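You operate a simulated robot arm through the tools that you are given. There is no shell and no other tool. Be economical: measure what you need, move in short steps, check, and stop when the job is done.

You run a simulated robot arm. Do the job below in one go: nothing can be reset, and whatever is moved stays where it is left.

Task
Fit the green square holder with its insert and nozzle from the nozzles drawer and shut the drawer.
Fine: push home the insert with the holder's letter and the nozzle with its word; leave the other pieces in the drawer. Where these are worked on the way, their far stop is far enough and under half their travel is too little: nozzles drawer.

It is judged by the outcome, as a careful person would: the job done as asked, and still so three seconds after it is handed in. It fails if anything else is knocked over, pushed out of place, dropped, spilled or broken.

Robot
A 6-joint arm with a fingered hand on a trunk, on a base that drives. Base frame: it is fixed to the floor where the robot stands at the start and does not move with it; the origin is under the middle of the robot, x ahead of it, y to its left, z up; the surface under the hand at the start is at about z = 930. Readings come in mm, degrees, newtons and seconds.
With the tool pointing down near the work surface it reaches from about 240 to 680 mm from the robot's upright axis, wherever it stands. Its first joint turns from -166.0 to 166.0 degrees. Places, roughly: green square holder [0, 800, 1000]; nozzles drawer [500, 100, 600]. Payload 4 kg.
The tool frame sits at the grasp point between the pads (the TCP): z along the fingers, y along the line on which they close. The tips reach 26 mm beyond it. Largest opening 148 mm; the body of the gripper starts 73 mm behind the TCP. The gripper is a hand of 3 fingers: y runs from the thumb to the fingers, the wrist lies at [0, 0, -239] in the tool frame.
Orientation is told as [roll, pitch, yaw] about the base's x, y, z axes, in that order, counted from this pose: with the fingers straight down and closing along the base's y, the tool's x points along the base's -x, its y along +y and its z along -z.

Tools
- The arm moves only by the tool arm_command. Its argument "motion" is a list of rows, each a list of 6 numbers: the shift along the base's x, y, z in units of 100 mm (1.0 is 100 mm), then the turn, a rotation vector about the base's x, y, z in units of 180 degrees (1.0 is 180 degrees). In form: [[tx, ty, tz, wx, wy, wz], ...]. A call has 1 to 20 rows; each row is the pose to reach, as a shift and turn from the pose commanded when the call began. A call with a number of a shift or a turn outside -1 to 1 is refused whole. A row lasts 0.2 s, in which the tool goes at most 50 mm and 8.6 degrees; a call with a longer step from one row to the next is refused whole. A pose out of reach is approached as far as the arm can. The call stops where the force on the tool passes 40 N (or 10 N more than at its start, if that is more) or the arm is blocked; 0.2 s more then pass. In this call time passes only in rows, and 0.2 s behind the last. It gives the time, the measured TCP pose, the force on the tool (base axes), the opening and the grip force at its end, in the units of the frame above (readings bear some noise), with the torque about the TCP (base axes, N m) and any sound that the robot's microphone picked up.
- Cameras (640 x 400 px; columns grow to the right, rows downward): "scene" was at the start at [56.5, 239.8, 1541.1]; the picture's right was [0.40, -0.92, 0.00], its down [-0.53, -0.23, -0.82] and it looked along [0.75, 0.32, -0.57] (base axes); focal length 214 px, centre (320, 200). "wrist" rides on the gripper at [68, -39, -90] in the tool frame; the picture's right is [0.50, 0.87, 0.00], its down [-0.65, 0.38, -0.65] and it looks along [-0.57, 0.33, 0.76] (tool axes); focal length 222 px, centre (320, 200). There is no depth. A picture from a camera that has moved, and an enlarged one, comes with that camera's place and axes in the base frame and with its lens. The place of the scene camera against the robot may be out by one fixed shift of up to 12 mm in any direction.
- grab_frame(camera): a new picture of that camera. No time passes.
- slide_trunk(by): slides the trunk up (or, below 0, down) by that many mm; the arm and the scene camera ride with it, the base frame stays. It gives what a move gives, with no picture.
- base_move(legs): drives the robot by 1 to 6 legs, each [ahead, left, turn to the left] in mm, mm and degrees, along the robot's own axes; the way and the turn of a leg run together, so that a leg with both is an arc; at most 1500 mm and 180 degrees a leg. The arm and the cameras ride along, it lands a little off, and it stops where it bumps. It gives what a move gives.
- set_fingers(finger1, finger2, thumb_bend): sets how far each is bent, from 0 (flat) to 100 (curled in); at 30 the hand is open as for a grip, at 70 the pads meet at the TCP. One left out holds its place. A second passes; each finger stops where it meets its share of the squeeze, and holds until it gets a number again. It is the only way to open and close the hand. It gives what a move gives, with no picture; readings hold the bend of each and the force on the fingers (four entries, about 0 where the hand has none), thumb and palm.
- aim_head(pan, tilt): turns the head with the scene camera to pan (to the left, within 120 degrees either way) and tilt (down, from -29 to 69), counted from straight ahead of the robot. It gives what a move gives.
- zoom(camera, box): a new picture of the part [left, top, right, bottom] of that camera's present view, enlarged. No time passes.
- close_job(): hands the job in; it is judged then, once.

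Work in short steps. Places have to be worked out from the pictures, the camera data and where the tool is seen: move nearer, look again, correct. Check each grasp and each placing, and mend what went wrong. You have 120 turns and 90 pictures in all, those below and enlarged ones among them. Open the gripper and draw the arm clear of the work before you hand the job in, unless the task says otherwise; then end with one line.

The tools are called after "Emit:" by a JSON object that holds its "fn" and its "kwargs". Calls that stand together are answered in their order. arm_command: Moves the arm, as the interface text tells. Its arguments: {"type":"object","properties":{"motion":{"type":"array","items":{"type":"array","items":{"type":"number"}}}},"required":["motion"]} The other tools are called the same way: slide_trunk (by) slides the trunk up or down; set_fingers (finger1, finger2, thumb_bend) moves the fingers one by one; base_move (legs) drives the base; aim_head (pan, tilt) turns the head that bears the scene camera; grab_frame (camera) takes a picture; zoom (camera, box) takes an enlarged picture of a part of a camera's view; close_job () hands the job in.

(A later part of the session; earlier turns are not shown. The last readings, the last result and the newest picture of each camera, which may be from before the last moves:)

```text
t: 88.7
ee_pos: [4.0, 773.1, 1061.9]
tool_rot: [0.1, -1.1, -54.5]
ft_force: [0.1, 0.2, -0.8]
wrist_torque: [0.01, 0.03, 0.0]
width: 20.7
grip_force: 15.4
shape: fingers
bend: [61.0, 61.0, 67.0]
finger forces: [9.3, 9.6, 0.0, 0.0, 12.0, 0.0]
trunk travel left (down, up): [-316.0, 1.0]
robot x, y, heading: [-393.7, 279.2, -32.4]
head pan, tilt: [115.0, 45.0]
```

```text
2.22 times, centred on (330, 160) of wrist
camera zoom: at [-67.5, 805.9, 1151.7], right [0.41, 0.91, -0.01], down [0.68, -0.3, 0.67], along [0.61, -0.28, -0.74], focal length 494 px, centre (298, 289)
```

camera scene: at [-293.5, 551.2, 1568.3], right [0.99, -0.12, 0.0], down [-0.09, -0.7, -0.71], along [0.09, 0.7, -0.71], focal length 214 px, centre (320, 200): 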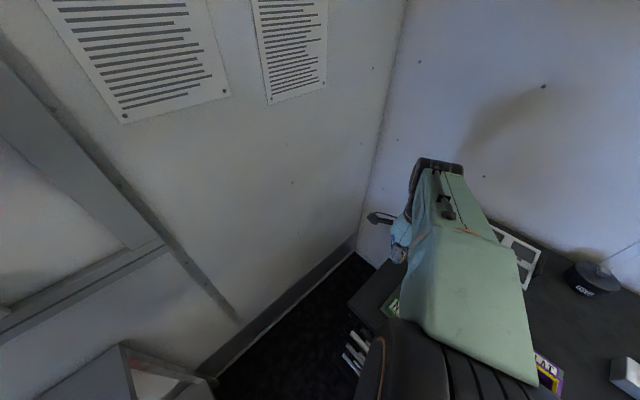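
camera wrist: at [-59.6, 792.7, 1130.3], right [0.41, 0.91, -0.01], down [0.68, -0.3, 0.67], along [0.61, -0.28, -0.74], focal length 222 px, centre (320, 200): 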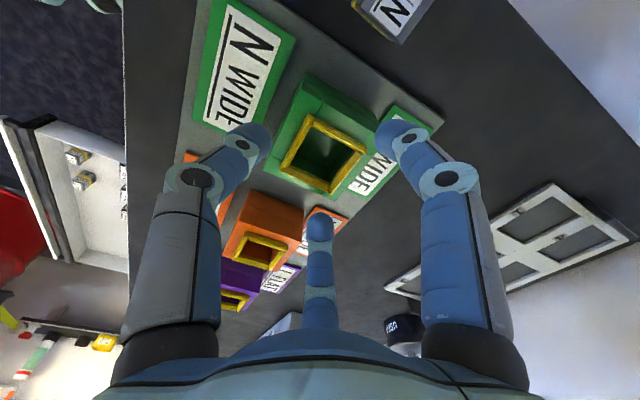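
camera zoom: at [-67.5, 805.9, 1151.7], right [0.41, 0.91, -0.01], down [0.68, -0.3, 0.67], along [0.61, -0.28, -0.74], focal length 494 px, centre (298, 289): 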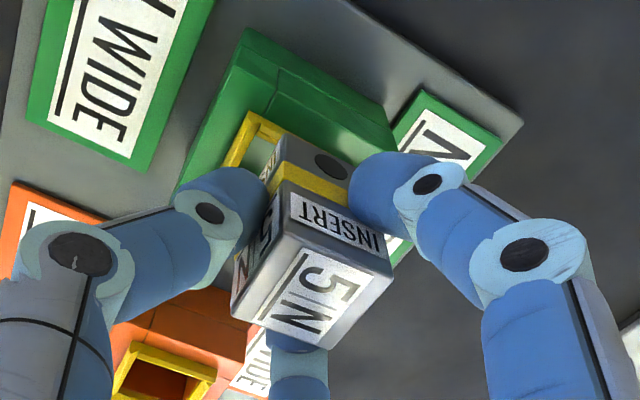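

The insert is tilted ~4° in the grip and its bottom is offset; I'll counter-tilt the hand, shift by (10.6,-16.6), lower to just above the rim, and check.

Emit:
{"fn": "arm_command", "kwargs": {"motion": [[0.106, -0.166, 0, 0.0202, 0.0147, 0], [0.106, -0.166, -0.1, 0.0202, 0.0147, 0]]}}

Emit:
{"fn": "zoom", "kwargs": {"camera": "wrist", "box": [240, 80, 390, 230]}}

```text
t: 89.3
ee_pos: [14.3, 757.8, 1051.3]
tool_rot: [0.0, 3.2, -54.5]
ft_force: [-0.5, 0.6, -1.7]
wrist_torque: [-0.06, 0.02, -0.03]
width: 21.0
grip_force: 15.5
shape: fingers
bend: [61.0, 61.0, 67.0]
finger forces: [9.2, 9.7, 0.0, 0.0, 11.7, 0.1]
trunk travel left (down, up): [-316.0, 1.0]
robot x, y, heading: [-396.1, 278.0, -32.0]
head pan, tilt: [115.0, 45.0]
```

```text
2.67 times, centred on (315, 155) of wrist
camera zoom: at [-53.7, 784.8, 1145.9], right [0.42, 0.91, 0.03], down [0.71, -0.34, 0.61], along [0.57, -0.23, -0.79], focal length 592 px, centre (333, 320)
```

zoom: 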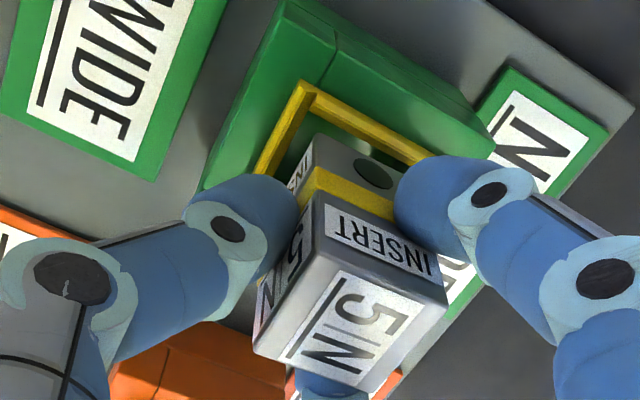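

C1 matches the earlier socket estimate, and the insert's bottom centre is ≈(17.4,759.5) vs target (17.2,758). I'll make a 1 mm correction and descend in small rows.

Emit:
{"fn": "arm_command", "kwargs": {"motion": [[-0.008, -0.012, -0.03, -0.005, -0.0037, 0], [-0.008, -0.012, -0.07, -0.005, -0.0037, 0], [-0.008, -0.012, -0.11, -0.005, -0.0037, 0], [-0.008, -0.012, -0.14, -0.005, -0.0037, 0]]}}

Emit:
{"fn": "zoom", "kwargs": {"camera": "wrist", "box": [240, 80, 390, 230]}}

```text
t: 90.3
ee_pos: [12.4, 755.1, 1037.6]
tool_rot: [0.1, 2.1, -54.5]
ft_force: [0.0, 0.8, -1.1]
wrist_torque: [0.03, -0.03, -0.02]
width: 20.9
grip_force: 15.5
shape: fingers
bend: [61.0, 61.0, 67.0]
finger forces: [9.1, 9.7, 0.1, 0.0, 11.7, 0.0]
trunk travel left (down, up): [-316.0, 1.0]
robot x, y, heading: [-391.5, 277.1, -32.1]
head pan, tilt: [115.0, 45.0]
```

```text
2.67 times, centred on (315, 155) of wrist
camera zoom: at [-55.5, 784.4, 1131.5], right [0.41, 0.91, 0.02], down [0.7, -0.33, 0.63], along [0.58, -0.25, -0.78], focal length 592 px, centre (333, 320)
```

zoom: 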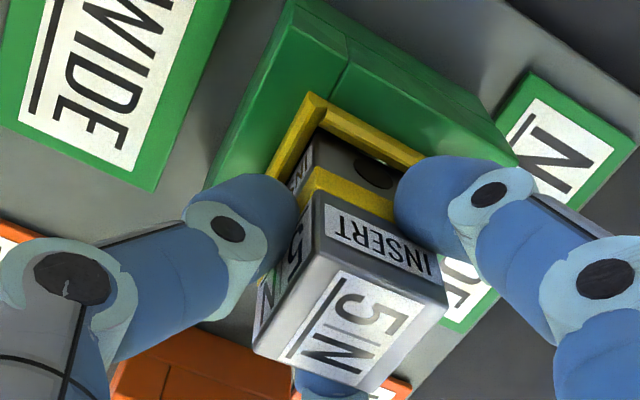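

The rim's near edge now overlaps the insert's bottom and there's no contact force: it is entering. Go down another 13 mm.

Emit:
{"fn": "arm_command", "kwargs": {"motion": [[0, 0, -0.04, 0, 0, 0], [0, 0, -0.08, 0, 0, 0], [0, 0, -0.13, 0, 0, 0]]}}

Emit:
{"fn": "zoom", "kwargs": {"camera": "wrist", "box": [240, 80, 390, 230]}}

```text
t: 91.1
ee_pos: [13.4, 755.2, 1029.8]
tool_rot: [0.7, 2.3, -54.5]
ft_force: [4.2, -1.2, 28.7]
wrist_torque: [-0.05, -0.55, -0.05]
width: 21.2
grip_force: 30.8
shape: fingers
bend: [61.0, 59.0, 67.0]
finger forces: [15.6, 34.3, 0.1, 0.0, 12.1, 0.0]
trunk travel left (down, up): [-316.0, 1.0]
robot x, y, heading: [-393.1, 278.2, -32.1]
head pan, tilt: [115.0, 45.0]
```

```text
2.67 times, centred on (315, 155) of wrist
camera zoom: at [-55.6, 783.1, 1122.5], right [0.42, 0.91, 0.03], down [0.7, -0.34, 0.63], along [0.58, -0.24, -0.78], focal length 592 px, centre (333, 320)
```

zoom: 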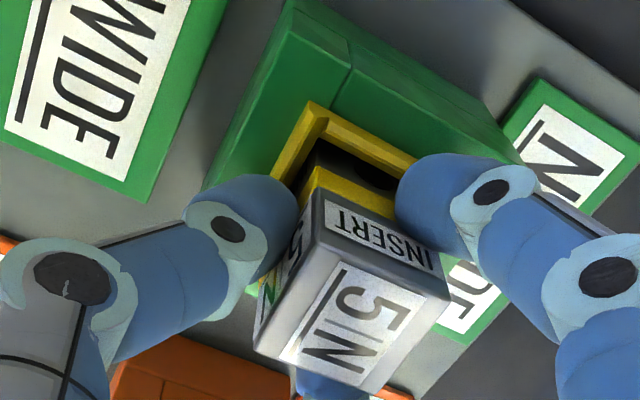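

The insert is ~14 mm into the socket but the gripping jams. I'll relieve the force and let go; it's captured by the rim, then I'll push it down with closed fingertips.

Emit:
{"fn": "arm_command", "kwargs": {"motion": [[0, 0, 0.02, 0, 0, 0]]}}

Emit:
{"fn": "set_fingers", "kwargs": {"finger1": 56, "finger2": 56, "thumb_bend": 58}}

Emit:
{"fn": "zoom", "kwargs": {"camera": "wrist", "box": [240, 80, 390, 230]}}

```text
t: 91.5
ee_pos: [13.2, 754.2, 1029.0]
tool_rot: [0.4, 2.3, -54.5]
ft_force: [5.8, 0.8, 29.4]
wrist_torque: [-0.06, -0.65, -0.01]
width: 20.9
grip_force: 30.8
shape: fingers
bend: [61.0, 59.0, 67.0]
finger forces: [15.4, 34.5, 0.1, 0.0, 11.5, 0.0]
trunk travel left (down, up): [-316.0, 1.0]
robot x, y, heading: [-390.7, 277.6, -32.0]
head pan, tilt: [115.0, 45.0]
```

```text
t: 92.5
ee_pos: [12.9, 754.9, 1028.1]
tool_rot: [0.3, 2.3, -54.5]
ft_force: [3.7, -0.8, 33.7]
wrist_torque: [-0.07, -0.7, 0.01]
width: 38.6
grip_force: 16.8
shape: fingers
bend: [57.0, 58.0, 57.0]
finger forces: [5.8, 28.8, 0.0, 0.0, 0.1, 0.1]
trunk travel left (down, up): [-316.0, 1.0]
robot x, y, heading: [-390.5, 276.6, -32.1]
head pan, tilt: [115.0, 45.0]
```

```text
2.67 times, centred on (315, 155) of wrist
camera zoom: at [-57.1, 782.6, 1122.7], right [0.41, 0.91, 0.02], down [0.7, -0.34, 0.63], along [0.58, -0.24, -0.78], focal length 592 px, centre (333, 320)
```

zoom: 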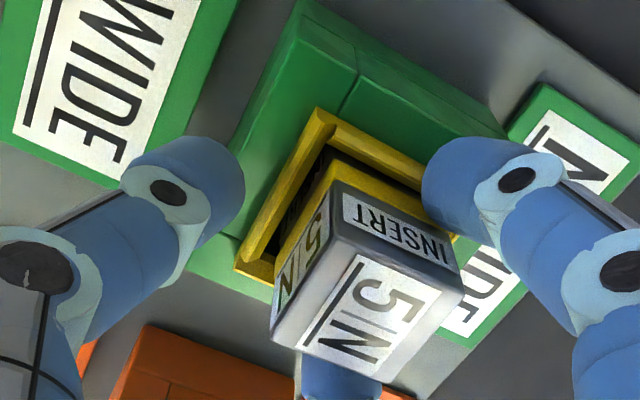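

The insert has settled into the rim (yellow band near rim level). Finger 2 presses on the holder, so I raise the hand, then check.

Emit:
{"fn": "arm_command", "kwargs": {"motion": [[0, 0, 0.1, 0, 0, 0], [0, 0, 0.3, 0, 0, 0], [0, 0, 0.5, 0, 0, 0]]}}

Emit:
{"fn": "set_fingers", "kwargs": {"finger1": 71, "finger2": 71, "thumb_bend": 71}}

Emit:
{"fn": "grab_frame", "kwargs": {"camera": "wrist"}}

```text
t: 93.3
ee_pos: [12.2, 755.7, 1076.3]
tool_rot: [-0.1, 2.2, -54.6]
ft_force: [0.1, 1.4, -0.8]
wrist_torque: [0.0, -0.05, 0.02]
width: 40.6
grip_force: 0.1
shape: fingers
bend: [56.0, 56.0, 57.0]
finger forces: [0.1, 0.1, 0.0, 0.0, 0.0, 0.0]
trunk travel left (down, up): [-316.0, 1.0]
robot x, y, heading: [-391.2, 281.9, -32.1]
head pan, tilt: [115.0, 45.0]
```

```text
t: 94.3
ee_pos: [13.4, 756.0, 1077.6]
tool_rot: [0.2, 2.2, -54.5]
ft_force: [0.0, 0.4, -0.2]
wrist_torque: [-0.02, -0.02, -0.01]
width: 0.0
grip_force: 0.2
shape: fingers
bend: [69.0, 69.0, 70.0]
finger forces: [0.0, 0.1, 0.0, 0.0, 0.0, 0.0]
trunk travel left (down, up): [-316.0, 1.0]
robot x, y, heading: [-391.1, 282.2, -32.1]
head pan, tilt: [115.0, 45.0]
```

```text
21 pictures are left
camera wrist: at [-55.6, 785.1, 1170.7], right [0.41, 0.91, 0.02], down [0.7, -0.33, 0.63], along [0.58, -0.25, -0.78], focal length 222 px, centre (320, 200)
```

wrist: 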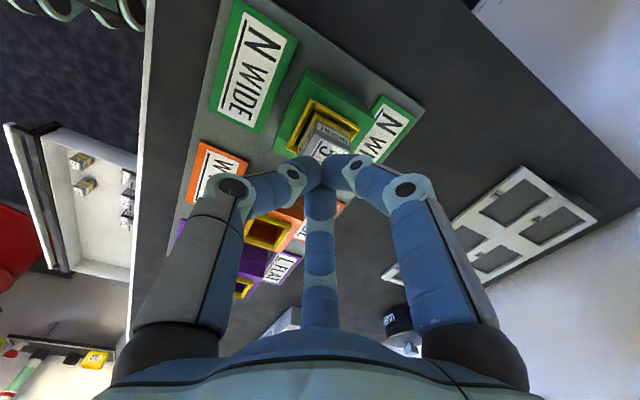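

Hand closed. I'll straighten it, centre over the insert and press down until firm contact.

Emit:
{"fn": "arm_command", "kwargs": {"motion": [[0.04, 0.02, 0, -0.01, -0.0072, 0], [0.04, 0.02, -0.15, -0.01, -0.0072, 0], [0.04, 0.02, -0.25, -0.01, -0.0072, 0], [0.04, 0.02, -0.3, -0.01, -0.0072, 0], [0.04, 0.02, -0.35, -0.01, -0.0072, 0], [0.04, 0.02, -0.4, -0.01, -0.0072, 0], [0.04, 0.02, -0.45, -0.01, -0.0072, 0], [0.04, 0.02, -0.5, -0.01, -0.0072, 0]]}}

Emit:
{"fn": "grab_frame", "kwargs": {"camera": "wrist"}}

```text
t: 95.6
ee_pos: [18.7, 759.3, 1046.4]
tool_rot: [0.7, 0.2, -54.4]
ft_force: [-3.1, -2.5, 20.2]
wrist_torque: [-0.15, 0.13, -0.02]
width: 0.0
grip_force: 15.3
shape: fingers
bend: [71.0, 71.0, 71.0]
finger forces: [6.6, 7.7, 0.0, 0.1, 16.6, 0.0]
trunk travel left (down, up): [-316.0, 1.0]
robot x, y, heading: [-392.0, 278.8, -32.2]
head pan, tilt: [115.0, 45.0]
stopped in row 6: the force on the tool passed its limit at 44 N (the readings are from after the stop); the commanded pose is now the measured one
```

```text
20 pictures are left
camera wrist: at [-53.7, 789.8, 1137.0], right [0.41, 0.91, 0.01], down [0.68, -0.32, 0.66], along [0.6, -0.26, -0.75], focal length 222 px, centre (320, 200)
```

wrist: 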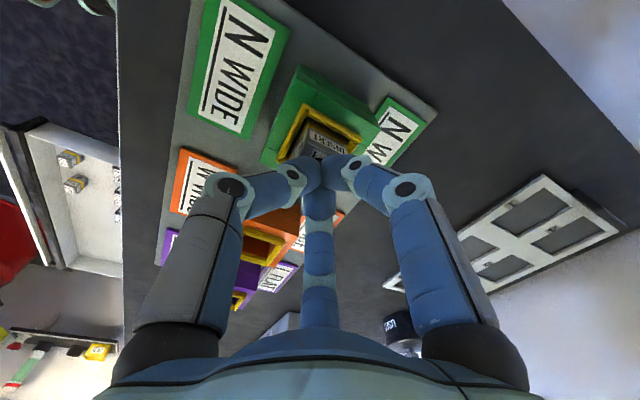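

I'll zoom in to judge how deep the insert sits.

Emit:
{"fn": "zoom", "kwargs": {"camera": "wrist", "box": [260, 60, 400, 180]}}

```text
3.33 times, centred on (330, 120) of wrist
camera zoom: at [-53.7, 789.8, 1137.0], right [0.41, 0.91, 0.01], down [0.68, -0.32, 0.66], along [0.6, -0.26, -0.75], focal length 740 px, centre (287, 467)
```

zoom: 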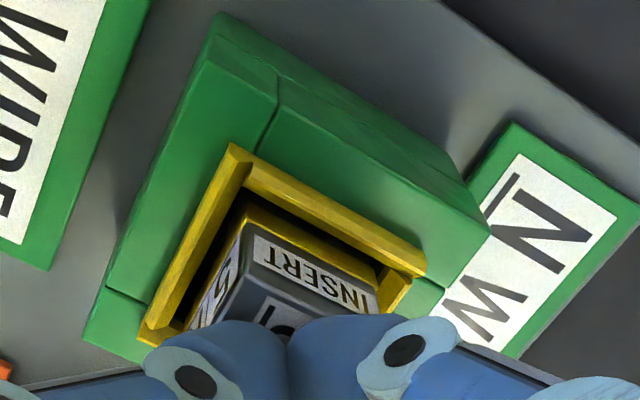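

The socket floor computes to z≈969, and the insert's bottom is at ≈969: it is home (top at ≈1019). Now raise and drive back to the drawer for the WIDE nozzle.

Emit:
{"fn": "arm_command", "kwargs": {"motion": [[0, 0, 0.3, 0, 0, 0], [0, 0, 0.6, 0, 0, 0], [0, 0, 0.75, 0, 0, 0]]}}

Emit:
{"fn": "base_move", "kwargs": {"legs": [[-139, -349, 0], [695, -278, 0]]}}

Emit:
{"fn": "set_fingers", "kwargs": {"finger1": 46, "finger2": 46, "thumb_bend": 46}}

```text
t: 96.4
ee_pos: [19.0, 759.2, 1117.0]
tool_rot: [0.7, 0.1, -54.5]
ft_force: [-0.1, -0.6, 0.1]
wrist_torque: [0.0, 0.03, -0.01]
width: 0.0
grip_force: 0.1
shape: fingers
bend: [71.0, 69.0, 71.0]
finger forces: [0.0, 0.0, 0.0, 0.0, 0.1, 0.0]
trunk travel left (down, up): [-316.0, 1.0]
robot x, y, heading: [-389.5, 279.7, -32.2]
head pan, tilt: [115.0, 45.0]
```

```text
t: 103.7
ee_pos: [158.0, -68.1, 1118.2]
tool_rot: [0.6, 0.0, -54.6]
ft_force: [0.2, -0.2, -0.1]
wrist_torque: [0.0, -0.03, 0.02]
width: 0.2
grip_force: 0.1
shape: fingers
bend: [71.0, 69.0, 71.0]
finger forces: [0.0, 0.0, 0.1, 0.0, 0.0, 0.1]
trunk travel left (down, up): [-316.0, 1.0]
robot x, y, heading: [-253.6, -547.7, -32.2]
head pan, tilt: [115.0, 45.0]
```

```text
t: 104.7
ee_pos: [157.7, -67.8, 1118.5]
tool_rot: [0.7, 0.1, -54.7]
ft_force: [-0.6, -0.2, 0.9]
wrist_torque: [0.0, 0.0, -0.01]
width: 74.8
grip_force: 0.0
shape: fingers
bend: [46.0, 46.0, 46.0]
finger forces: [0.1, 0.1, 0.1, 0.1, 0.0, 0.0]
trunk travel left (down, up): [-316.0, 1.0]
robot x, y, heading: [-260.1, -548.5, -32.3]
head pan, tilt: [115.0, 45.0]
```

Lower with the trunk to ~z 808 over the nozzle and look.

Emit:
{"fn": "slide_trunk", "kwargs": {"by": -310}}

Emit:
{"fn": "grab_frame", "kwargs": {"camera": "wrist"}}

```text
t: 107.8
ee_pos: [158.4, -66.9, 808.9]
tool_rot: [0.6, 0.1, -54.6]
ft_force: [-0.6, 0.1, -0.1]
wrist_torque: [-0.03, 0.04, 0.01]
width: 74.8
grip_force: 0.1
shape: fingers
bend: [46.0, 46.0, 46.0]
finger forces: [0.0, 0.0, 0.0, 0.0, 0.0, 0.1]
trunk travel left (down, up): [-6.0, 311.0]
robot x, y, heading: [-254.2, -548.3, -32.3]
head pan, tilt: [115.0, 45.0]
```

```text
18 pictures are left
camera wrist: at [86.1, -35.9, 899.2], right [0.42, 0.91, 0.01], down [0.68, -0.32, 0.66], along [0.6, -0.27, -0.75], focal length 222 px, centre (320, 200)
```

wrist: 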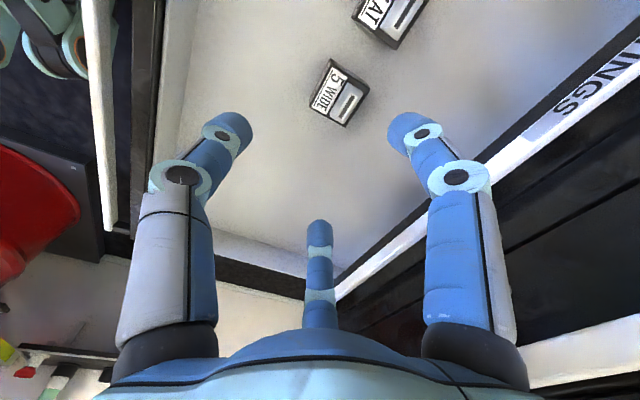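

Nozzle estimated at about (173,-49). Shift over it and lower 100 mm.

Emit:
{"fn": "arm_command", "kwargs": {"motion": [[0.13, 0.16, -0.3, 0, 0, 0], [0.13, 0.16, -0.7, 0, 0, 0], [0.13, 0.16, -1.0, 0, 0, 0]]}}

Emit:
{"fn": "zoom", "kwargs": {"camera": "wrist", "box": [220, 50, 420, 210]}}

```text
t: 108.6
ee_pos: [169.7, -51.0, 708.4]
tool_rot: [0.6, 0.2, -54.6]
ft_force: [-0.6, -0.4, 0.4]
wrist_torque: [0.0, 0.0, -0.01]
width: 74.9
grip_force: 0.1
shape: fingers
bend: [46.0, 46.0, 46.0]
finger forces: [0.0, 0.0, 0.1, 0.1, 0.0, 0.0]
trunk travel left (down, up): [-6.0, 311.0]
robot x, y, heading: [-250.7, -548.3, -32.4]
head pan, tilt: [115.0, 45.0]
```

```text
2.50 times, centred on (320, 130) of wrist
camera zoom: at [99.7, -20.2, 798.8], right [0.42, 0.91, 0.01], down [0.68, -0.32, 0.66], along [0.6, -0.27, -0.75], focal length 555 px, centre (320, 375)
```

zoom: 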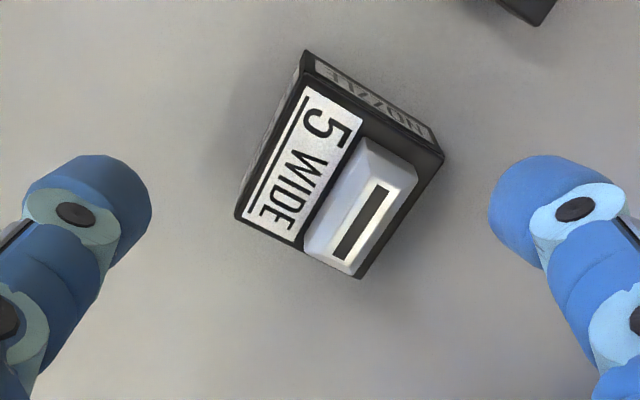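

The block is ~55 mm square with centre about 8 mm ahead of the TCP. I'll set the opening, shift (5.4,0), lower to z≈640 and check.

Emit:
{"fn": "set_fingers", "kwargs": {"finger1": 51, "finger2": 51, "thumb_bend": 51}}

Emit:
{"fn": "arm_command", "kwargs": {"motion": [[0.054, 0.0, -0.3, 0, 0, 0], [0.054, 0.0, -0.6, 0, 0, 0], [0.054, 0.0, -0.68, 0, 0, 0]]}}

Emit:
{"fn": "zoom", "kwargs": {"camera": "wrist", "box": [200, 70, 440, 250]}}

```text
t: 109.6
ee_pos: [171.2, -51.4, 707.4]
tool_rot: [0.6, 0.1, -54.5]
ft_force: [-1.1, 0.0, -0.5]
wrist_torque: [0.03, 0.02, -0.04]
width: 59.5
grip_force: 0.0
shape: fingers
bend: [51.0, 51.0, 51.0]
finger forces: [0.2, 0.0, 0.1, 0.1, 0.0, 0.1]
trunk travel left (down, up): [-6.0, 311.0]
robot x, y, heading: [-254.6, -542.8, -32.3]
head pan, tilt: [115.0, 45.0]
```

```text
t: 110.4
ee_pos: [175.9, -52.0, 640.7]
tool_rot: [0.7, 0.1, -54.5]
ft_force: [-0.5, 0.7, 0.4]
wrist_torque: [-0.02, 0.0, 0.0]
width: 59.0
grip_force: 0.1
shape: fingers
bend: [51.0, 51.0, 51.0]
finger forces: [0.0, 0.0, 0.1, 0.0, 0.0, 0.0]
trunk travel left (down, up): [-6.0, 311.0]
robot x, y, heading: [-256.3, -548.5, -32.3]
head pan, tilt: [115.0, 45.0]
```

```text
2.22 times, centred on (320, 160) of wrist
camera zoom: at [104.7, -20.6, 731.1], right [0.42, 0.91, 0.01], down [0.68, -0.32, 0.66], along [0.6, -0.27, -0.75], focal length 494 px, centre (320, 289)
```

zoom: 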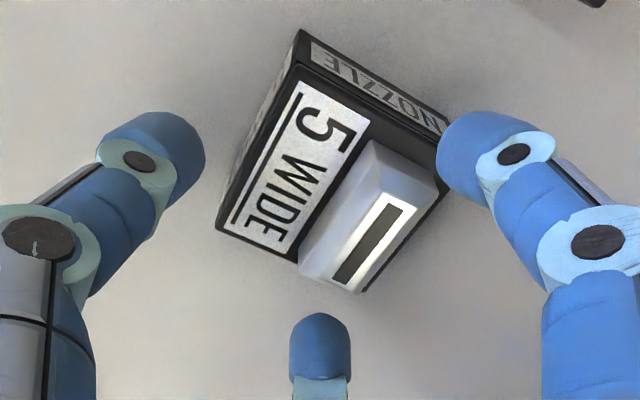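

Centre is (2.7,5) in the tool frame—good for gripping. Small shift, lower to ~598 and close.

Emit:
{"fn": "arm_command", "kwargs": {"motion": [[-0.014, 0.02, -0.1, 0, 0, 0], [-0.014, 0.02, -0.25, 0, 0, 0], [-0.014, 0.02, -0.42, 0, 0, 0]]}}

Emit:
{"fn": "set_fingers", "kwargs": {"finger1": 70, "finger2": 70, "thumb_bend": 70}}

Emit:
{"fn": "zoom", "kwargs": {"camera": "wrist", "box": [200, 70, 440, 250]}}

```text
t: 111.2
ee_pos: [175.0, -48.8, 597.9]
tool_rot: [0.6, 0.2, -54.6]
ft_force: [-0.5, 0.0, 0.2]
wrist_torque: [-0.03, 0.0, -0.01]
width: 59.2
grip_force: 0.1
shape: fingers
bend: [51.0, 51.0, 51.0]
finger forces: [0.0, 0.0, 0.0, 0.0, 0.0, 0.0]
trunk travel left (down, up): [-6.0, 311.0]
robot x, y, heading: [-253.5, -544.5, -32.1]
head pan, tilt: [115.0, 45.0]
```

```text
t: 112.2
ee_pos: [175.3, -50.2, 597.5]
tool_rot: [0.5, 0.1, -54.6]
ft_force: [0.2, 0.3, 1.0]
wrist_torque: [0.0, 0.03, -0.04]
width: 44.5
grip_force: 17.3
shape: fingers
bend: [52.0, 52.0, 61.0]
finger forces: [10.2, 10.2, 0.0, 0.0, 14.0, 0.0]
trunk travel left (down, up): [-6.0, 311.0]
robot x, y, heading: [-252.5, -545.3, -32.1]
head pan, tilt: [115.0, 45.0]
```

```text
2.22 times, centred on (320, 160) of wrist
camera zoom: at [103.4, -18.1, 688.8], right [0.42, 0.91, 0.01], down [0.68, -0.32, 0.66], along [0.6, -0.27, -0.75], focal length 494 px, centre (320, 289)
```

zoom: 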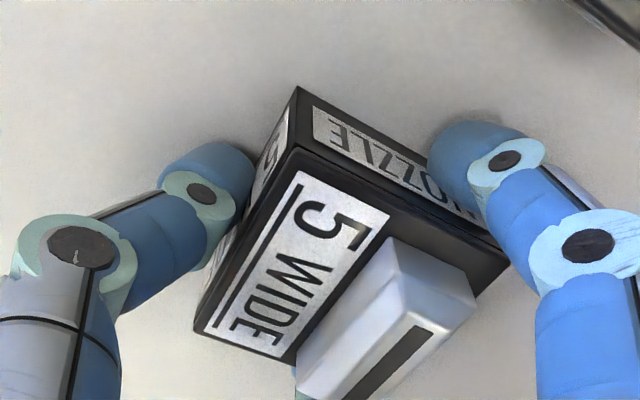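

The nozzle is gripped squarely (17 N). Lift with the trunk, then arm up.

Emit:
{"fn": "slide_trunk", "kwargs": {"by": 310}}

Emit:
{"fn": "arm_command", "kwargs": {"motion": [[0, 0, 0.4, 0, 0, 0], [0, 0, 0.8, 0, 0, 0], [0, 0, 1.0, 0, 0, 0]]}}

Emit:
{"fn": "arm_command", "kwargs": {"motion": [[0, 0, 0.4, 0, 0, 0], [0, 0, 0.8, 0, 0, 0], [0, 0, 1.0, 0, 0, 0]]}}

```text
t: 115.3
ee_pos: [174.0, -48.7, 907.1]
tool_rot: [0.6, 0.1, -54.6]
ft_force: [-0.6, 0.4, -1.4]
wrist_torque: [0.0, 0.02, 0.03]
width: 44.4
grip_force: 17.2
shape: fingers
bend: [52.0, 52.0, 61.0]
finger forces: [10.0, 10.1, 0.1, 0.0, 13.7, 0.0]
trunk travel left (down, up): [-316.0, 1.0]
robot x, y, heading: [-253.8, -545.5, -32.5]
head pan, tilt: [115.0, 45.0]
```

```text
t: 116.1
ee_pos: [173.6, -49.9, 1007.8]
tool_rot: [0.6, 0.1, -54.5]
ft_force: [1.1, -0.1, 0.2]
wrist_torque: [-0.01, 0.01, 0.02]
width: 44.2
grip_force: 16.7
shape: fingers
bend: [52.0, 52.0, 61.0]
finger forces: [10.3, 10.3, 0.0, 0.0, 13.9, 0.0]
trunk travel left (down, up): [-316.0, 1.0]
robot x, y, heading: [-252.8, -543.7, -32.2]
head pan, tilt: [115.0, 45.0]
```

```text
t: 116.9
ee_pos: [174.9, -51.4, 1108.8]
tool_rot: [0.6, 0.0, -54.7]
ft_force: [0.5, 0.5, -0.8]
wrist_torque: [-0.01, -0.01, 0.0]
width: 44.1
grip_force: 17.0
shape: fingers
bend: [52.0, 52.0, 61.0]
finger forces: [10.3, 10.2, 0.1, 0.0, 13.8, 0.0]
trunk travel left (down, up): [-316.0, 1.0]
robot x, y, heading: [-254.2, -546.7, -32.4]
head pan, tilt: [115.0, 45.0]
```

Drive back to the holder with the nozzle.

Emit:
{"fn": "base_move", "kwargs": {"legs": [[-693, 274, 0], [126, 319, 0]]}}

Emit:
{"fn": "grab_frame", "kwargs": {"camera": "wrist"}}

```text
t: 123.9
ee_pos: [20.2, 750.5, 1107.4]
tool_rot: [0.6, 0.1, -54.7]
ft_force: [0.7, -1.1, -1.0]
wrist_torque: [-0.04, 0.04, -0.02]
width: 44.3
grip_force: 16.6
shape: fingers
bend: [52.0, 52.0, 61.0]
finger forces: [10.2, 10.2, 0.0, 0.1, 13.8, 0.1]
trunk travel left (down, up): [-316.0, 1.0]
robot x, y, heading: [-408.6, 256.9, -32.4]
head pan, tilt: [115.0, 45.0]
```

```text
14 pictures are left
camera wrist: at [-50.3, 783.1, 1198.9], right [0.42, 0.91, 0.01], down [0.68, -0.32, 0.66], along [0.6, -0.27, -0.75], focal length 222 px, centre (320, 200)
```

wrist: 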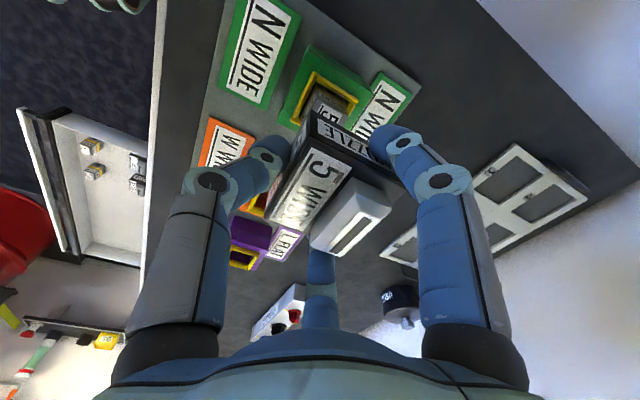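

Shift to the target and lower to just above the insert, then check alignment.

Emit:
{"fn": "arm_command", "kwargs": {"motion": [[-0.058, 0.027, -0.2, 0, 0, 0], [-0.058, 0.027, -0.42, 0, 0, 0]]}}

Emit:
{"fn": "zoom", "kwargs": {"camera": "wrist", "box": [240, 50, 420, 200]}}

```text
t: 124.5
ee_pos: [14.9, 753.6, 1066.1]
tool_rot: [0.7, 0.1, -54.7]
ft_force: [-0.1, 0.5, -1.5]
wrist_torque: [0.0, -0.01, 0.01]
width: 44.1
grip_force: 17.3
shape: fingers
bend: [52.0, 52.0, 61.0]
finger forces: [10.2, 10.3, 0.0, 0.1, 13.8, 0.1]
trunk travel left (down, up): [-316.0, 1.0]
robot x, y, heading: [-406.9, 254.5, -32.3]
head pan, tilt: [115.0, 45.0]
```

```text
2.67 times, centred on (330, 125) of wrist
camera zoom: at [-55.9, 786.0, 1157.1], right [0.42, 0.91, 0.01], down [0.68, -0.32, 0.66], along [0.6, -0.27, -0.75], focal length 592 px, centre (293, 400)
```

zoom: 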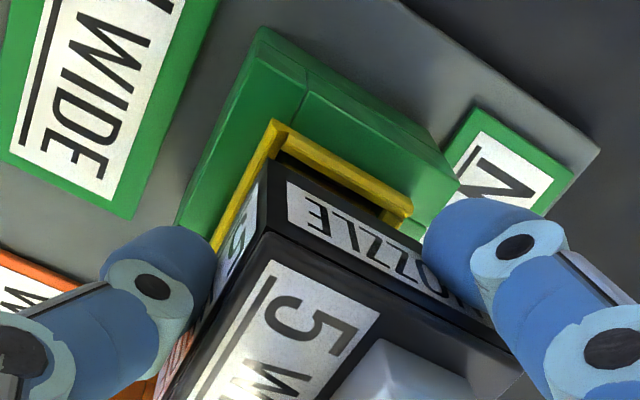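

Relative to the rim, the nozzle is ~2 mm too far in the bench-normal direction. I'll correct and descend slowly over the insert.

Emit:
{"fn": "arm_command", "kwargs": {"motion": [[-0.015, -0.011, -0.04, 0, 0, 0], [-0.015, -0.011, -0.08, 0, 0, 0], [-0.015, -0.011, -0.12, 0, 0, 0], [-0.015, -0.011, -0.15, 0, 0, 0]]}}

```text
t: 125.5
ee_pos: [14.7, 752.3, 1051.4]
tool_rot: [0.6, 0.1, -54.8]
ft_force: [0.8, 0.3, -1.5]
wrist_torque: [0.03, 0.01, -0.01]
width: 44.1
grip_force: 17.3
shape: fingers
bend: [52.0, 52.0, 61.0]
finger forces: [10.2, 10.2, 0.1, 0.0, 13.8, 0.0]
trunk travel left (down, up): [-316.0, 1.0]
robot x, y, heading: [-404.3, 257.3, -32.4]
head pan, tilt: [115.0, 45.0]
```

The nozzle has gone 8 mm over the insert without contact. Continue down.

Emit:
{"fn": "arm_command", "kwargs": {"motion": [[0, 0, -0.04, 0, 0, 0], [0, 0, -0.08, 0, 0, 0], [0, 0, -0.12, 0, 0, 0], [0, 0, -0.15, 0, 0, 0]]}}

Emit:
{"fn": "zoom", "kwargs": {"camera": "wrist", "box": [240, 50, 420, 200]}}

```text
t: 126.5
ee_pos: [13.6, 752.4, 1035.3]
tool_rot: [0.6, 0.1, -54.7]
ft_force: [0.3, -0.7, -0.4]
wrist_torque: [0.0, 0.01, -0.01]
width: 44.3
grip_force: 16.5
shape: fingers
bend: [52.0, 52.0, 61.0]
finger forces: [10.2, 10.2, 0.0, 0.0, 13.7, 0.0]
trunk travel left (down, up): [-316.0, 1.0]
robot x, y, heading: [-404.7, 257.7, -32.3]
head pan, tilt: [115.0, 45.0]
```

```text
2.67 times, centred on (330, 125) of wrist
camera zoom: at [-57.7, 784.8, 1127.1], right [0.42, 0.91, 0.01], down [0.68, -0.32, 0.66], along [0.6, -0.27, -0.75], focal length 592 px, centre (293, 400)
```

zoom: 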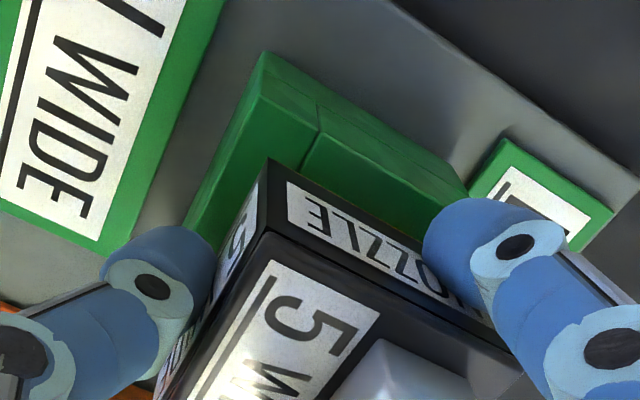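

The nozzle now covers the rim, still free. Continue down until it seats.

Emit:
{"fn": "arm_command", "kwargs": {"motion": [[0, 0, -0.03, 0, 0, 0], [0, 0, -0.06, 0, 0, 0], [0, 0, -0.09, 0, 0, 0], [0, 0, -0.12, 0, 0, 0]]}}

Emit:
{"fn": "zoom", "kwargs": {"camera": "wrist", "box": [240, 50, 420, 200]}}

```text
t: 127.5
ee_pos: [13.2, 753.5, 1025.5]
tool_rot: [0.6, 0.1, -54.7]
ft_force: [-2.5, 2.4, 4.0]
wrist_torque: [0.14, 0.0, -0.04]
width: 44.6
grip_force: 16.7
shape: fingers
bend: [52.0, 52.0, 61.0]
finger forces: [10.8, 9.0, 0.0, 0.0, 13.6, 0.0]
trunk travel left (down, up): [-316.0, 1.0]
robot x, y, heading: [-406.2, 250.1, -32.6]
head pan, tilt: [115.0, 45.0]
```

```text
2.67 times, centred on (330, 125) of wrist
camera zoom: at [-58.2, 784.8, 1115.8], right [0.42, 0.91, 0.01], down [0.68, -0.32, 0.66], along [0.6, -0.27, -0.75], focal length 592 px, centre (293, 400)
```

zoom: 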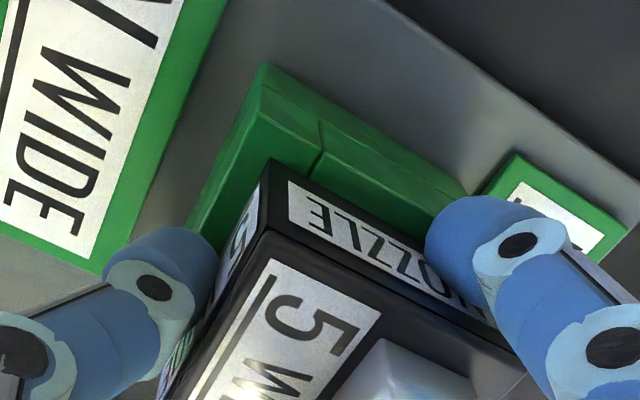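

Light contact with a side force; I'll shift 1 mm along it and press further to see if it goes deeper.

Emit:
{"fn": "arm_command", "kwargs": {"motion": [[-0.006, 0.008, -0.03, 0, 0, 0], [-0.006, 0.008, -0.06, 0, 0, 0], [-0.006, 0.008, -0.09, 0, 0, 0]]}}

```text
t: 128.3
ee_pos: [13.5, 754.2, 1023.4]
tool_rot: [1.2, 0.3, -54.6]
ft_force: [-5.9, -8.0, 19.8]
wrist_torque: [-0.03, 0.23, 0.03]
width: 42.1
grip_force: 22.0
shape: fingers
bend: [53.0, 53.0, 62.0]
finger forces: [15.6, 9.3, 0.1, 0.1, 19.1, 0.0]
trunk travel left (down, up): [-316.0, 1.0]
robot x, y, heading: [-409.6, 255.5, -32.4]
head pan, tilt: [115.0, 45.0]
stopped in row 3: the force on the tool passed its limit at 43 N (the readings are from after the stop); the commanded pose is now the measured one
```

Firm stop at TCP 1023 (nozzle bottom ≈983). I'll release, rise and inspect.

Emit:
{"fn": "set_fingers", "kwargs": {"finger1": 46, "finger2": 46, "thumb_bend": 50}}

Emit:
{"fn": "arm_command", "kwargs": {"motion": [[0, 0, 0.2, 0, 0, 0], [0, 0, 0.5, 0, 0, 0], [0, 0, 0.8, 0, 0, 0]]}}

Emit:
{"fn": "zoom", "kwargs": {"camera": "wrist", "box": [230, 50, 410, 200]}}

```text
t: 129.3
ee_pos: [13.6, 754.8, 1020.0]
tool_rot: [1.1, 0.3, -54.7]
ft_force: [0.9, 0.4, 0.0]
wrist_torque: [-0.02, -0.02, -0.01]
width: 68.2
grip_force: 0.0
shape: fingers
bend: [46.0, 46.0, 50.0]
finger forces: [0.0, 0.1, 0.1, 0.0, 0.0, 0.0]
trunk travel left (down, up): [-316.0, 1.0]
robot x, y, heading: [-408.9, 254.9, -32.2]
head pan, tilt: [115.0, 45.0]
```

```text
t: 130.1
ee_pos: [13.7, 755.5, 1100.2]
tool_rot: [1.0, 0.3, -54.7]
ft_force: [0.6, 0.3, 0.1]
wrist_torque: [0.02, -0.02, -0.03]
width: 68.4
grip_force: 0.1
shape: fingers
bend: [46.0, 46.0, 50.0]
finger forces: [0.0, 0.0, 0.1, 0.1, 0.0, 0.1]
trunk travel left (down, up): [-316.0, 1.0]
robot x, y, heading: [-408.9, 255.1, -32.4]
head pan, tilt: [115.0, 45.0]
```

```text
2.67 times, centred on (320, 125) of wrist
camera zoom: at [-57.4, 785.4, 1191.2], right [0.42, 0.91, 0.02], down [0.68, -0.33, 0.66], along [0.6, -0.26, -0.75], focal length 592 px, centre (320, 400)
```

zoom: 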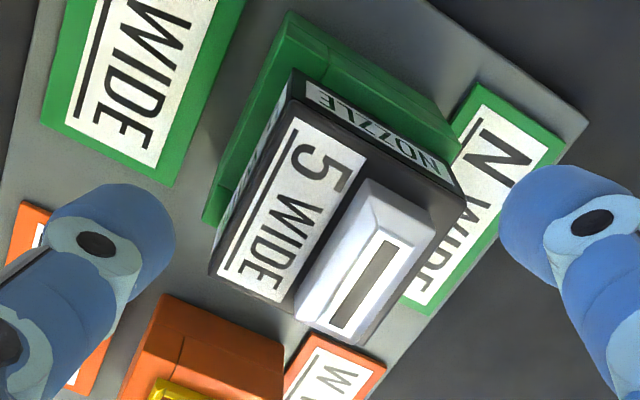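

The nozzle sits squarely on the holder. I'll close the fingers and press it from above to make sure it's home.

Emit:
{"fn": "set_fingers", "kwargs": {"finger1": 71, "finger2": 71, "thumb_bend": 71}}

Emit:
{"fn": "arm_command", "kwargs": {"motion": [[0.05, 0.045, 0, 0, 0, 0], [0.05, 0.045, -0.15, 0, 0, 0], [0.05, 0.045, -0.22, 0, 0, 0], [0.05, 0.045, -0.27, 0, 0, 0], [0.05, 0.045, -0.32, 0, 0, 0], [0.05, 0.045, -0.37, 0, 0, 0], [0.05, 0.045, -0.42, 0, 0, 0], [0.05, 0.045, -0.47, 0, 0, 0], [0.05, 0.045, -0.52, 0, 0, 0], [0.05, 0.045, -0.57, 0, 0, 0]]}}

```text
t: 131.1
ee_pos: [14.7, 754.3, 1099.7]
tool_rot: [1.1, 0.3, -54.7]
ft_force: [-0.2, 0.1, -0.3]
wrist_torque: [0.0, 0.0, 0.01]
width: 0.0
grip_force: 0.0
shape: fingers
bend: [69.0, 69.0, 71.0]
finger forces: [0.0, 0.0, 0.0, 0.0, 0.1, 0.0]
trunk travel left (down, up): [-316.0, 1.0]
robot x, y, heading: [-407.5, 254.4, -32.7]
head pan, tilt: [115.0, 45.0]
```

```text
t: 132.6
ee_pos: [20.0, 760.2, 1069.1]
tool_rot: [1.9, 0.4, -54.9]
ft_force: [-0.7, -3.4, 18.1]
wrist_torque: [-0.12, -0.01, 0.01]
width: 0.1
grip_force: 12.5
shape: fingers
bend: [72.0, 72.0, 69.0]
finger forces: [11.4, 14.4, 0.1, 0.1, 0.1, 0.0]
trunk travel left (down, up): [-316.0, 1.0]
robot x, y, heading: [-405.4, 254.4, -32.5]
head pan, tilt: [115.0, 45.0]
stopped in row 7: the force on the tool passed its limit at 45 N (the readings are from after the stop); the commanded pose is now the measured one
```

Pressed with 45 N. I'll press once more to see whether it sinks further.

Emit:
{"fn": "arm_command", "kwargs": {"motion": [[0, 0, -0.03, 0, 0, 0], [0, 0, -0.06, 0, 0, 0], [0, 0, -0.09, 0, 0, 0], [0, 0, -0.12, 0, 0, 0]]}}

Emit:
{"fn": "arm_command", "kwargs": {"motion": [[0, 0, 0.2, 0, 0, 0], [-0.2, -0.15, 0.45, 0, 0, 0], [-0.6, -0.44, 0.45, 0, 0, 0], [-1.0, -0.73, 0.45, 0, 0, 0]]}}

Emit:
{"fn": "zoom", "kwargs": {"camera": "scene", "box": [380, 220, 480, 320]}}

```text
t: 133.2
ee_pos: [22.8, 762.4, 1069.3]
tool_rot: [2.5, 0.8, -54.8]
ft_force: [-1.2, -3.5, 19.5]
wrist_torque: [-0.13, 0.03, 0.04]
width: 0.0
grip_force: 12.9
shape: fingers
bend: [72.0, 72.0, 69.0]
finger forces: [11.4, 14.8, 0.0, 0.1, 0.0, 0.1]
trunk travel left (down, up): [-316.0, 1.0]
robot x, y, heading: [-404.0, 252.5, -32.3]
head pan, tilt: [115.0, 45.0]
stopped in row 2: the force on the tool passed its limit at 43 N (the readings are from after the stop); the commanded pose is now the measured one
```

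```text
t: 134.4
ee_pos: [-60.5, 672.8, 1091.8]
tool_rot: [0.5, 0.0, -57.4]
ft_force: [0.2, -0.2, -0.5]
wrist_torque: [-0.01, 0.0, 0.04]
width: 0.0
grip_force: 0.1
shape: fingers
bend: [71.0, 71.0, 70.0]
finger forces: [0.1, 0.0, 0.0, 0.1, 0.0, 0.0]
trunk travel left (down, up): [-316.0, 1.0]
robot x, y, heading: [-407.3, 253.7, -32.3]
head pan, tilt: [115.0, 45.0]
stopped in row 4: the arm was blocked; the commanded pose is now the measured one
```

```text
4.00 times, centred on (430, 270) of scene
camera zoom: at [-306.5, 525.9, 1568.0], right [0.99, -0.15, 0.0], down [-0.11, -0.7, -0.71], along [0.11, 0.7, -0.71], focal length 858 px, centre (-120, -80)
```

zoom: 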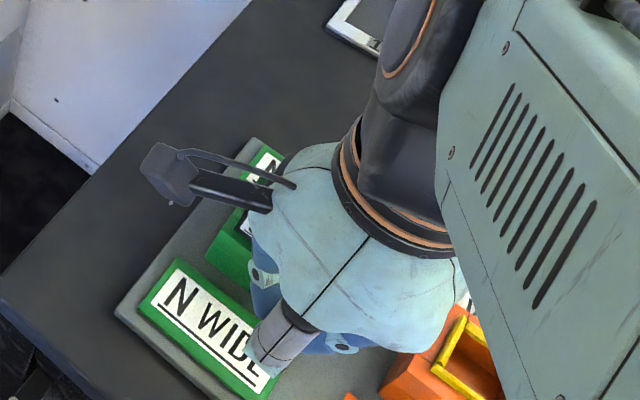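

I'll back the base off and drive to the pushing station in front of the drawer, then look at the holder and drawer.

Emit:
{"fn": "base_move", "kwargs": {"legs": [[-119, -297, 0], [653, -629, 0]]}}

Emit:
{"fn": "aim_head", "kwargs": {"pan": 85, "tilt": 45}}

Emit:
{"fn": "grab_frame", "kwargs": {"camera": "scene"}}

```text
t: 143.1
ee_pos: [-103.2, -394.9, 1095.0]
tool_rot: [0.7, 0.0, -57.6]
ft_force: [0.2, -0.5, 0.0]
wrist_torque: [0.01, 0.01, -0.01]
width: 0.0
grip_force: 0.0
shape: fingers
bend: [71.0, 71.0, 70.0]
finger forces: [0.1, 0.1, 0.0, 0.0, 0.0, 0.0]
trunk travel left (down, up): [-316.0, 1.0]
robot x, y, heading: [-454.5, -809.3, -32.5]
head pan, tilt: [115.0, 45.0]
```

```text
t: 144.1
ee_pos: [-105.0, -393.2, 1095.8]
tool_rot: [0.7, 0.1, -57.5]
ft_force: [0.2, 0.1, -0.1]
wrist_torque: [-0.02, -0.03, 0.03]
width: 0.0
grip_force: 0.1
shape: fingers
bend: [71.0, 71.0, 70.0]
finger forces: [0.0, 0.0, 0.0, 0.1, 0.1, 0.0]
trunk travel left (down, up): [-316.0, 1.0]
robot x, y, heading: [-454.1, -808.8, -32.7]
head pan, tilt: [85.0, 45.0]
```

```text
8 pictures are left
camera scene: at [-315.5, -555.1, 1568.5], right [0.81, -0.59, 0.0], down [-0.42, -0.57, -0.71], along [0.42, 0.57, -0.71], focal length 214 px, centre (320, 200)
```

scene: 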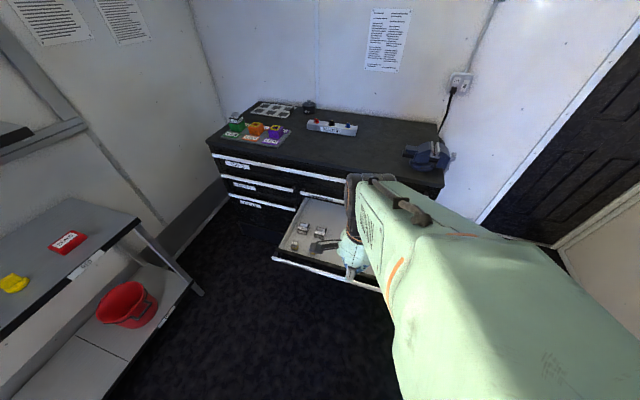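

Zoom on the finished holder.

Emit:
{"fn": "zoom", "kwargs": {"camera": "scene", "box": [212, 100, 292, 150]}}

```text
8.00 times, centred on (252, 125) of scene
camera zoom: at [-315.5, -555.1, 1568.5], right [0.81, -0.59, 0.0], down [-0.42, -0.57, -0.71], along [0.42, 0.57, -0.71], focal length 1716 px, centre (864, 800)
```

zoom: 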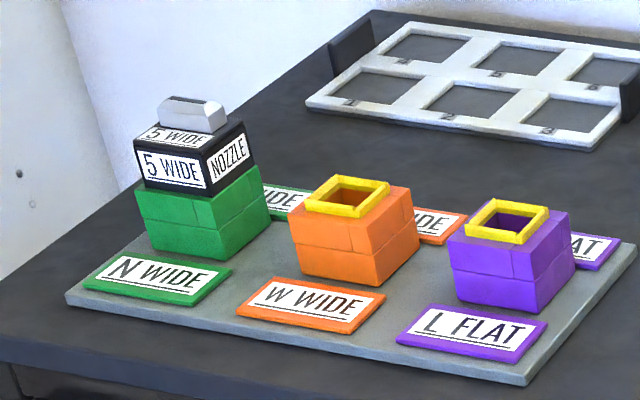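

The nozzle sits flush on the green holder, with the yellow rim hidden. Now I prepare the hand to push the drawer: arm out and down, then tilt horizontal.

Emit:
{"fn": "arm_command", "kwargs": {"motion": [[-0.02, 0.37, -0.2, 0, 0, 0.008], [-0.05, 0.75, -0.4, 0, 0, 0.017], [-0.05, 0.75, -0.8, 0, 0, 0.017]]}}

Emit:
{"fn": "arm_command", "kwargs": {"motion": [[0, 0, -0.4, 0, 0, 0], [0, 0, -0.8, 0, 0, 0]]}}

Emit:
{"fn": "arm_command", "kwargs": {"motion": [[0.08, 0.06, 0, 0.0261, -0.0359, 0], [0.16, 0.12, 0, 0.0522, -0.0718, 0], [0.24, 0.18, 0, 0.0783, -0.1077, 0], [0.32, 0.24, 0, 0.1044, -0.1436, 0], [0.4, 0.3, 0, 0.1305, -0.1795, 0], [0.48, 0.36, 0, 0.1566, -0.2154, 0], [0.56, 0.42, 0, 0.1827, -0.2513, 0], [0.64, 0.48, 0, 0.2088, -0.2872, 0], [0.72, 0.54, 0, 0.2349, -0.3231, 0], [0.8, 0.6, 0, 0.261, -0.359, 0], [0.8, 0.6, 0, 0.2871, -0.3949, 0]]}}

```text
t: 144.9
ee_pos: [-111.9, -317.2, 1015.9]
tool_rot: [0.9, 0.1, -54.4]
ft_force: [-0.2, 0.0, -0.4]
wrist_torque: [0.02, 0.02, 0.04]
width: 0.1
grip_force: 0.0
shape: fingers
bend: [71.0, 71.0, 70.0]
finger forces: [0.0, 0.0, 0.1, 0.1, 0.0, 0.0]
trunk travel left (down, up): [-316.0, 1.0]
robot x, y, heading: [-452.9, -810.5, -32.7]
head pan, tilt: [85.0, 45.0]
```

```text
t: 145.5
ee_pos: [-108.0, -320.2, 935.3]
tool_rot: [0.7, 0.1, -54.5]
ft_force: [-0.9, 0.5, -0.6]
wrist_torque: [0.02, 0.02, 0.02]
width: 0.0
grip_force: 0.1
shape: fingers
bend: [71.0, 71.0, 70.0]
finger forces: [0.1, 0.0, 0.0, 0.0, 0.0, 0.0]
trunk travel left (down, up): [-316.0, 1.0]
robot x, y, heading: [-453.0, -808.0, -32.6]
head pan, tilt: [85.0, 45.0]
```

```text
t: 147.9
ee_pos: [-29.5, -258.6, 935.3]
tool_rot: [88.7, 0.6, -53.9]
ft_force: [0.3, -0.3, 0.2]
wrist_torque: [0.01, -0.03, 0.04]
width: 0.0
grip_force: 0.1
shape: fingers
bend: [71.0, 71.0, 70.0]
finger forces: [0.1, 0.1, 0.0, 0.0, 0.1, 0.0]
trunk travel left (down, up): [-316.0, 1.0]
robot x, y, heading: [-456.5, -809.3, -32.6]
head pan, tilt: [85.0, 45.0]
```

Hand is horizontal at perpendicular -176. I'll back off 40 mm for safety, and lower the trunk to the bar's height.

Emit:
{"fn": "base_move", "kwargs": {"legs": [[-15, -37, 0]]}}

Emit:
{"fn": "slide_trunk", "kwargs": {"by": -312}}

Emit:
{"fn": "aim_head", "kwargs": {"pan": 65, "tilt": 50}}

Emit:
{"fn": "grab_frame", "kwargs": {"camera": "scene"}}

```text
t: 148.9
ee_pos: [-61.6, -281.5, 935.4]
tool_rot: [88.6, 0.6, -53.9]
ft_force: [-0.2, -0.7, -0.2]
wrist_torque: [0.03, 0.02, 0.0]
width: 0.0
grip_force: 0.0
shape: fingers
bend: [71.0, 71.0, 70.0]
finger forces: [0.0, 0.0, 0.0, 0.0, 0.0, 0.1]
trunk travel left (down, up): [-316.0, 1.0]
robot x, y, heading: [-483.1, -831.1, -32.7]
head pan, tilt: [85.0, 45.0]
```

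```text
t: 152.0
ee_pos: [-61.7, -281.9, 623.3]
tool_rot: [88.5, 0.5, -53.9]
ft_force: [0.3, -0.2, -1.3]
wrist_torque: [-0.01, 0.01, 0.0]
width: 0.1
grip_force: 0.0
shape: fingers
bend: [71.0, 71.0, 70.0]
finger forces: [0.0, 0.0, 0.0, 0.0, 0.0, 0.1]
trunk travel left (down, up): [-4.0, 313.0]
robot x, y, heading: [-486.9, -833.5, -32.5]
head pan, tilt: [85.0, 45.0]
```

```text
t: 152.8
ee_pos: [-61.2, -281.4, 622.9]
tool_rot: [88.6, 0.6, -53.9]
ft_force: [0.3, -0.2, 0.3]
wrist_torque: [0.0, -0.05, -0.04]
width: 0.1
grip_force: 0.0
shape: fingers
bend: [71.0, 71.0, 70.0]
finger forces: [0.0, 0.0, 0.0, 0.1, 0.0, 0.1]
trunk travel left (down, up): [-4.0, 313.0]
robot x, y, heading: [-486.9, -831.9, -32.5]
head pan, tilt: [65.0, 50.0]
```

```text
6 pictures are left
camera scene: at [-283.5, -632.6, 1245.1], right [0.54, -0.84, 0.0], down [-0.65, -0.41, -0.64], along [0.54, 0.34, -0.77], focal length 214 px, centre (320, 200)
```

scene: 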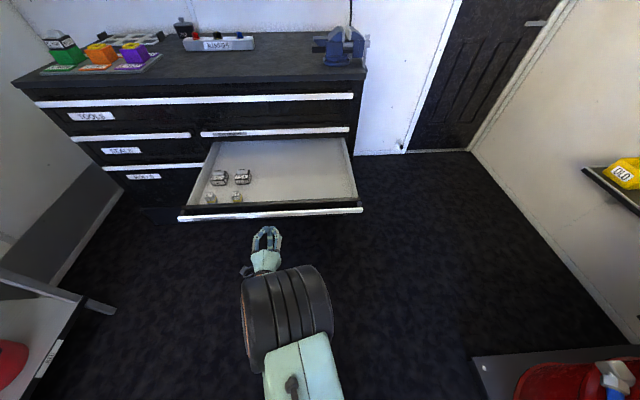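

The pieces in the drawer still stand and the hand is in front of the bar. Push in along the bench normal.

Emit:
{"fn": "base_move", "kwargs": {"legs": [[27, 68, 0]]}}

Emit:
{"fn": "base_move", "kwargs": {"legs": [[73, 186, 0]]}}

Emit:
{"fn": "grab_frame", "kwargs": {"camera": "scene"}}

```text
t: 154.1
ee_pos: [-2.5, -237.8, 623.7]
tool_rot: [88.6, 0.6, -53.9]
ft_force: [0.0, 0.1, 0.8]
wrist_torque: [-0.02, 0.0, -0.02]
width: 0.0
grip_force: 0.1
shape: fingers
bend: [71.0, 71.0, 70.0]
finger forces: [0.0, 0.1, 0.0, 0.1, 0.0, 0.0]
trunk travel left (down, up): [-4.0, 313.0]
robot x, y, heading: [-425.7, -789.4, -32.7]
head pan, tilt: [65.0, 50.0]
```

```text
t: 156.3
ee_pos: [161.5, -120.7, 623.3]
tool_rot: [88.7, 0.6, -54.0]
ft_force: [0.3, 0.4, -0.1]
wrist_torque: [0.02, 0.02, -0.01]
width: 0.1
grip_force: 0.0
shape: fingers
bend: [71.0, 71.0, 70.0]
finger forces: [0.0, 0.0, 0.0, 0.0, 0.1, 0.0]
trunk travel left (down, up): [-4.0, 313.0]
robot x, y, heading: [-261.5, -671.0, -32.8]
head pan, tilt: [65.0, 50.0]
```

```text
5 pictures are left
camera scene: at [-61.9, -472.4, 1245.1], right [0.53, -0.85, 0.0], down [-0.65, -0.41, -0.64], along [0.54, 0.34, -0.77], focal length 214 px, centre (320, 200)
```

scene: 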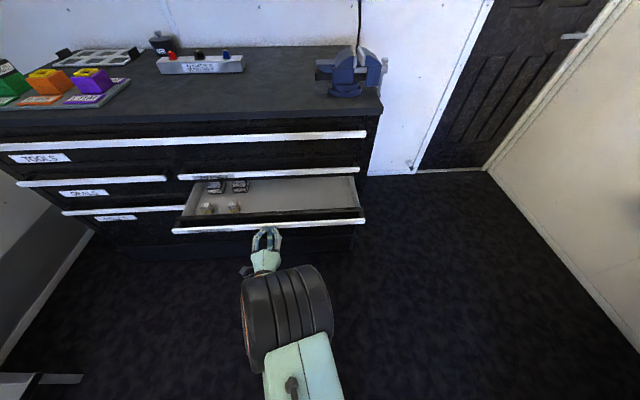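

The drawer slides in, pieces upright. Continue 150 mm, then finish until it stops.

Emit:
{"fn": "base_move", "kwargs": {"legs": [[55, 140, 0]]}}

Emit:
{"fn": "base_move", "kwargs": {"legs": [[22, 56, 0]]}}

Emit:
{"fn": "grab_frame", "kwargs": {"camera": "scene"}}

```text
t: 158.2
ee_pos: [282.4, -33.6, 622.8]
tool_rot: [88.5, 0.6, -54.1]
ft_force: [-0.3, -0.2, 0.0]
wrist_torque: [-0.02, -0.03, 0.01]
width: 0.2
grip_force: 0.1
shape: fingers
bend: [71.0, 71.0, 70.0]
finger forces: [0.0, 0.1, 0.1, 0.1, 0.0, 0.0]
trunk travel left (down, up): [-4.0, 313.0]
robot x, y, heading: [-147.0, -585.2, -32.7]
head pan, tilt: [65.0, 50.0]
```

```text
t: 159.2
ee_pos: [304.3, -14.6, 619.7]
tool_rot: [88.1, 0.4, -53.8]
ft_force: [-11.4, -9.4, 2.3]
wrist_torque: [0.15, -0.17, -0.06]
width: 0.2
grip_force: 10.8
shape: fingers
bend: [71.0, 72.0, 71.0]
finger forces: [9.8, 11.8, 0.1, 0.1, 0.1, 0.0]
trunk travel left (down, up): [-4.0, 313.0]
robot x, y, heading: [-116.9, -565.3, -32.8]
head pan, tilt: [65.0, 50.0]
stopped in leg 1: the force on the tool passed its limit at 80 N (the readings are from after the stop); the commanded pose is now the measured one
```

```text
4 pictures are left
camera scene: at [86.1, -364.9, 1245.4], right [0.54, -0.84, 0.0], down [-0.65, -0.41, -0.64], along [0.54, 0.34, -0.77], focal length 214 px, centre (320, 200)
```

scene: 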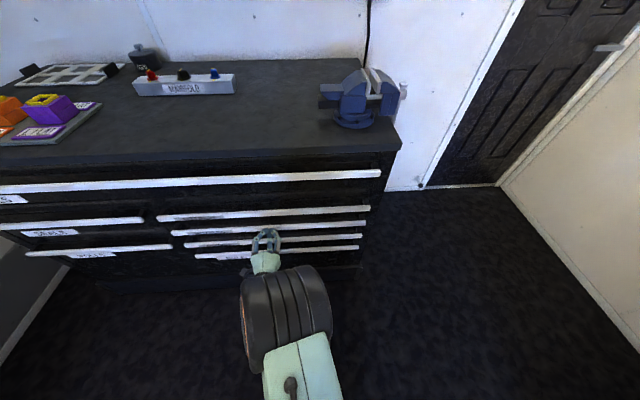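

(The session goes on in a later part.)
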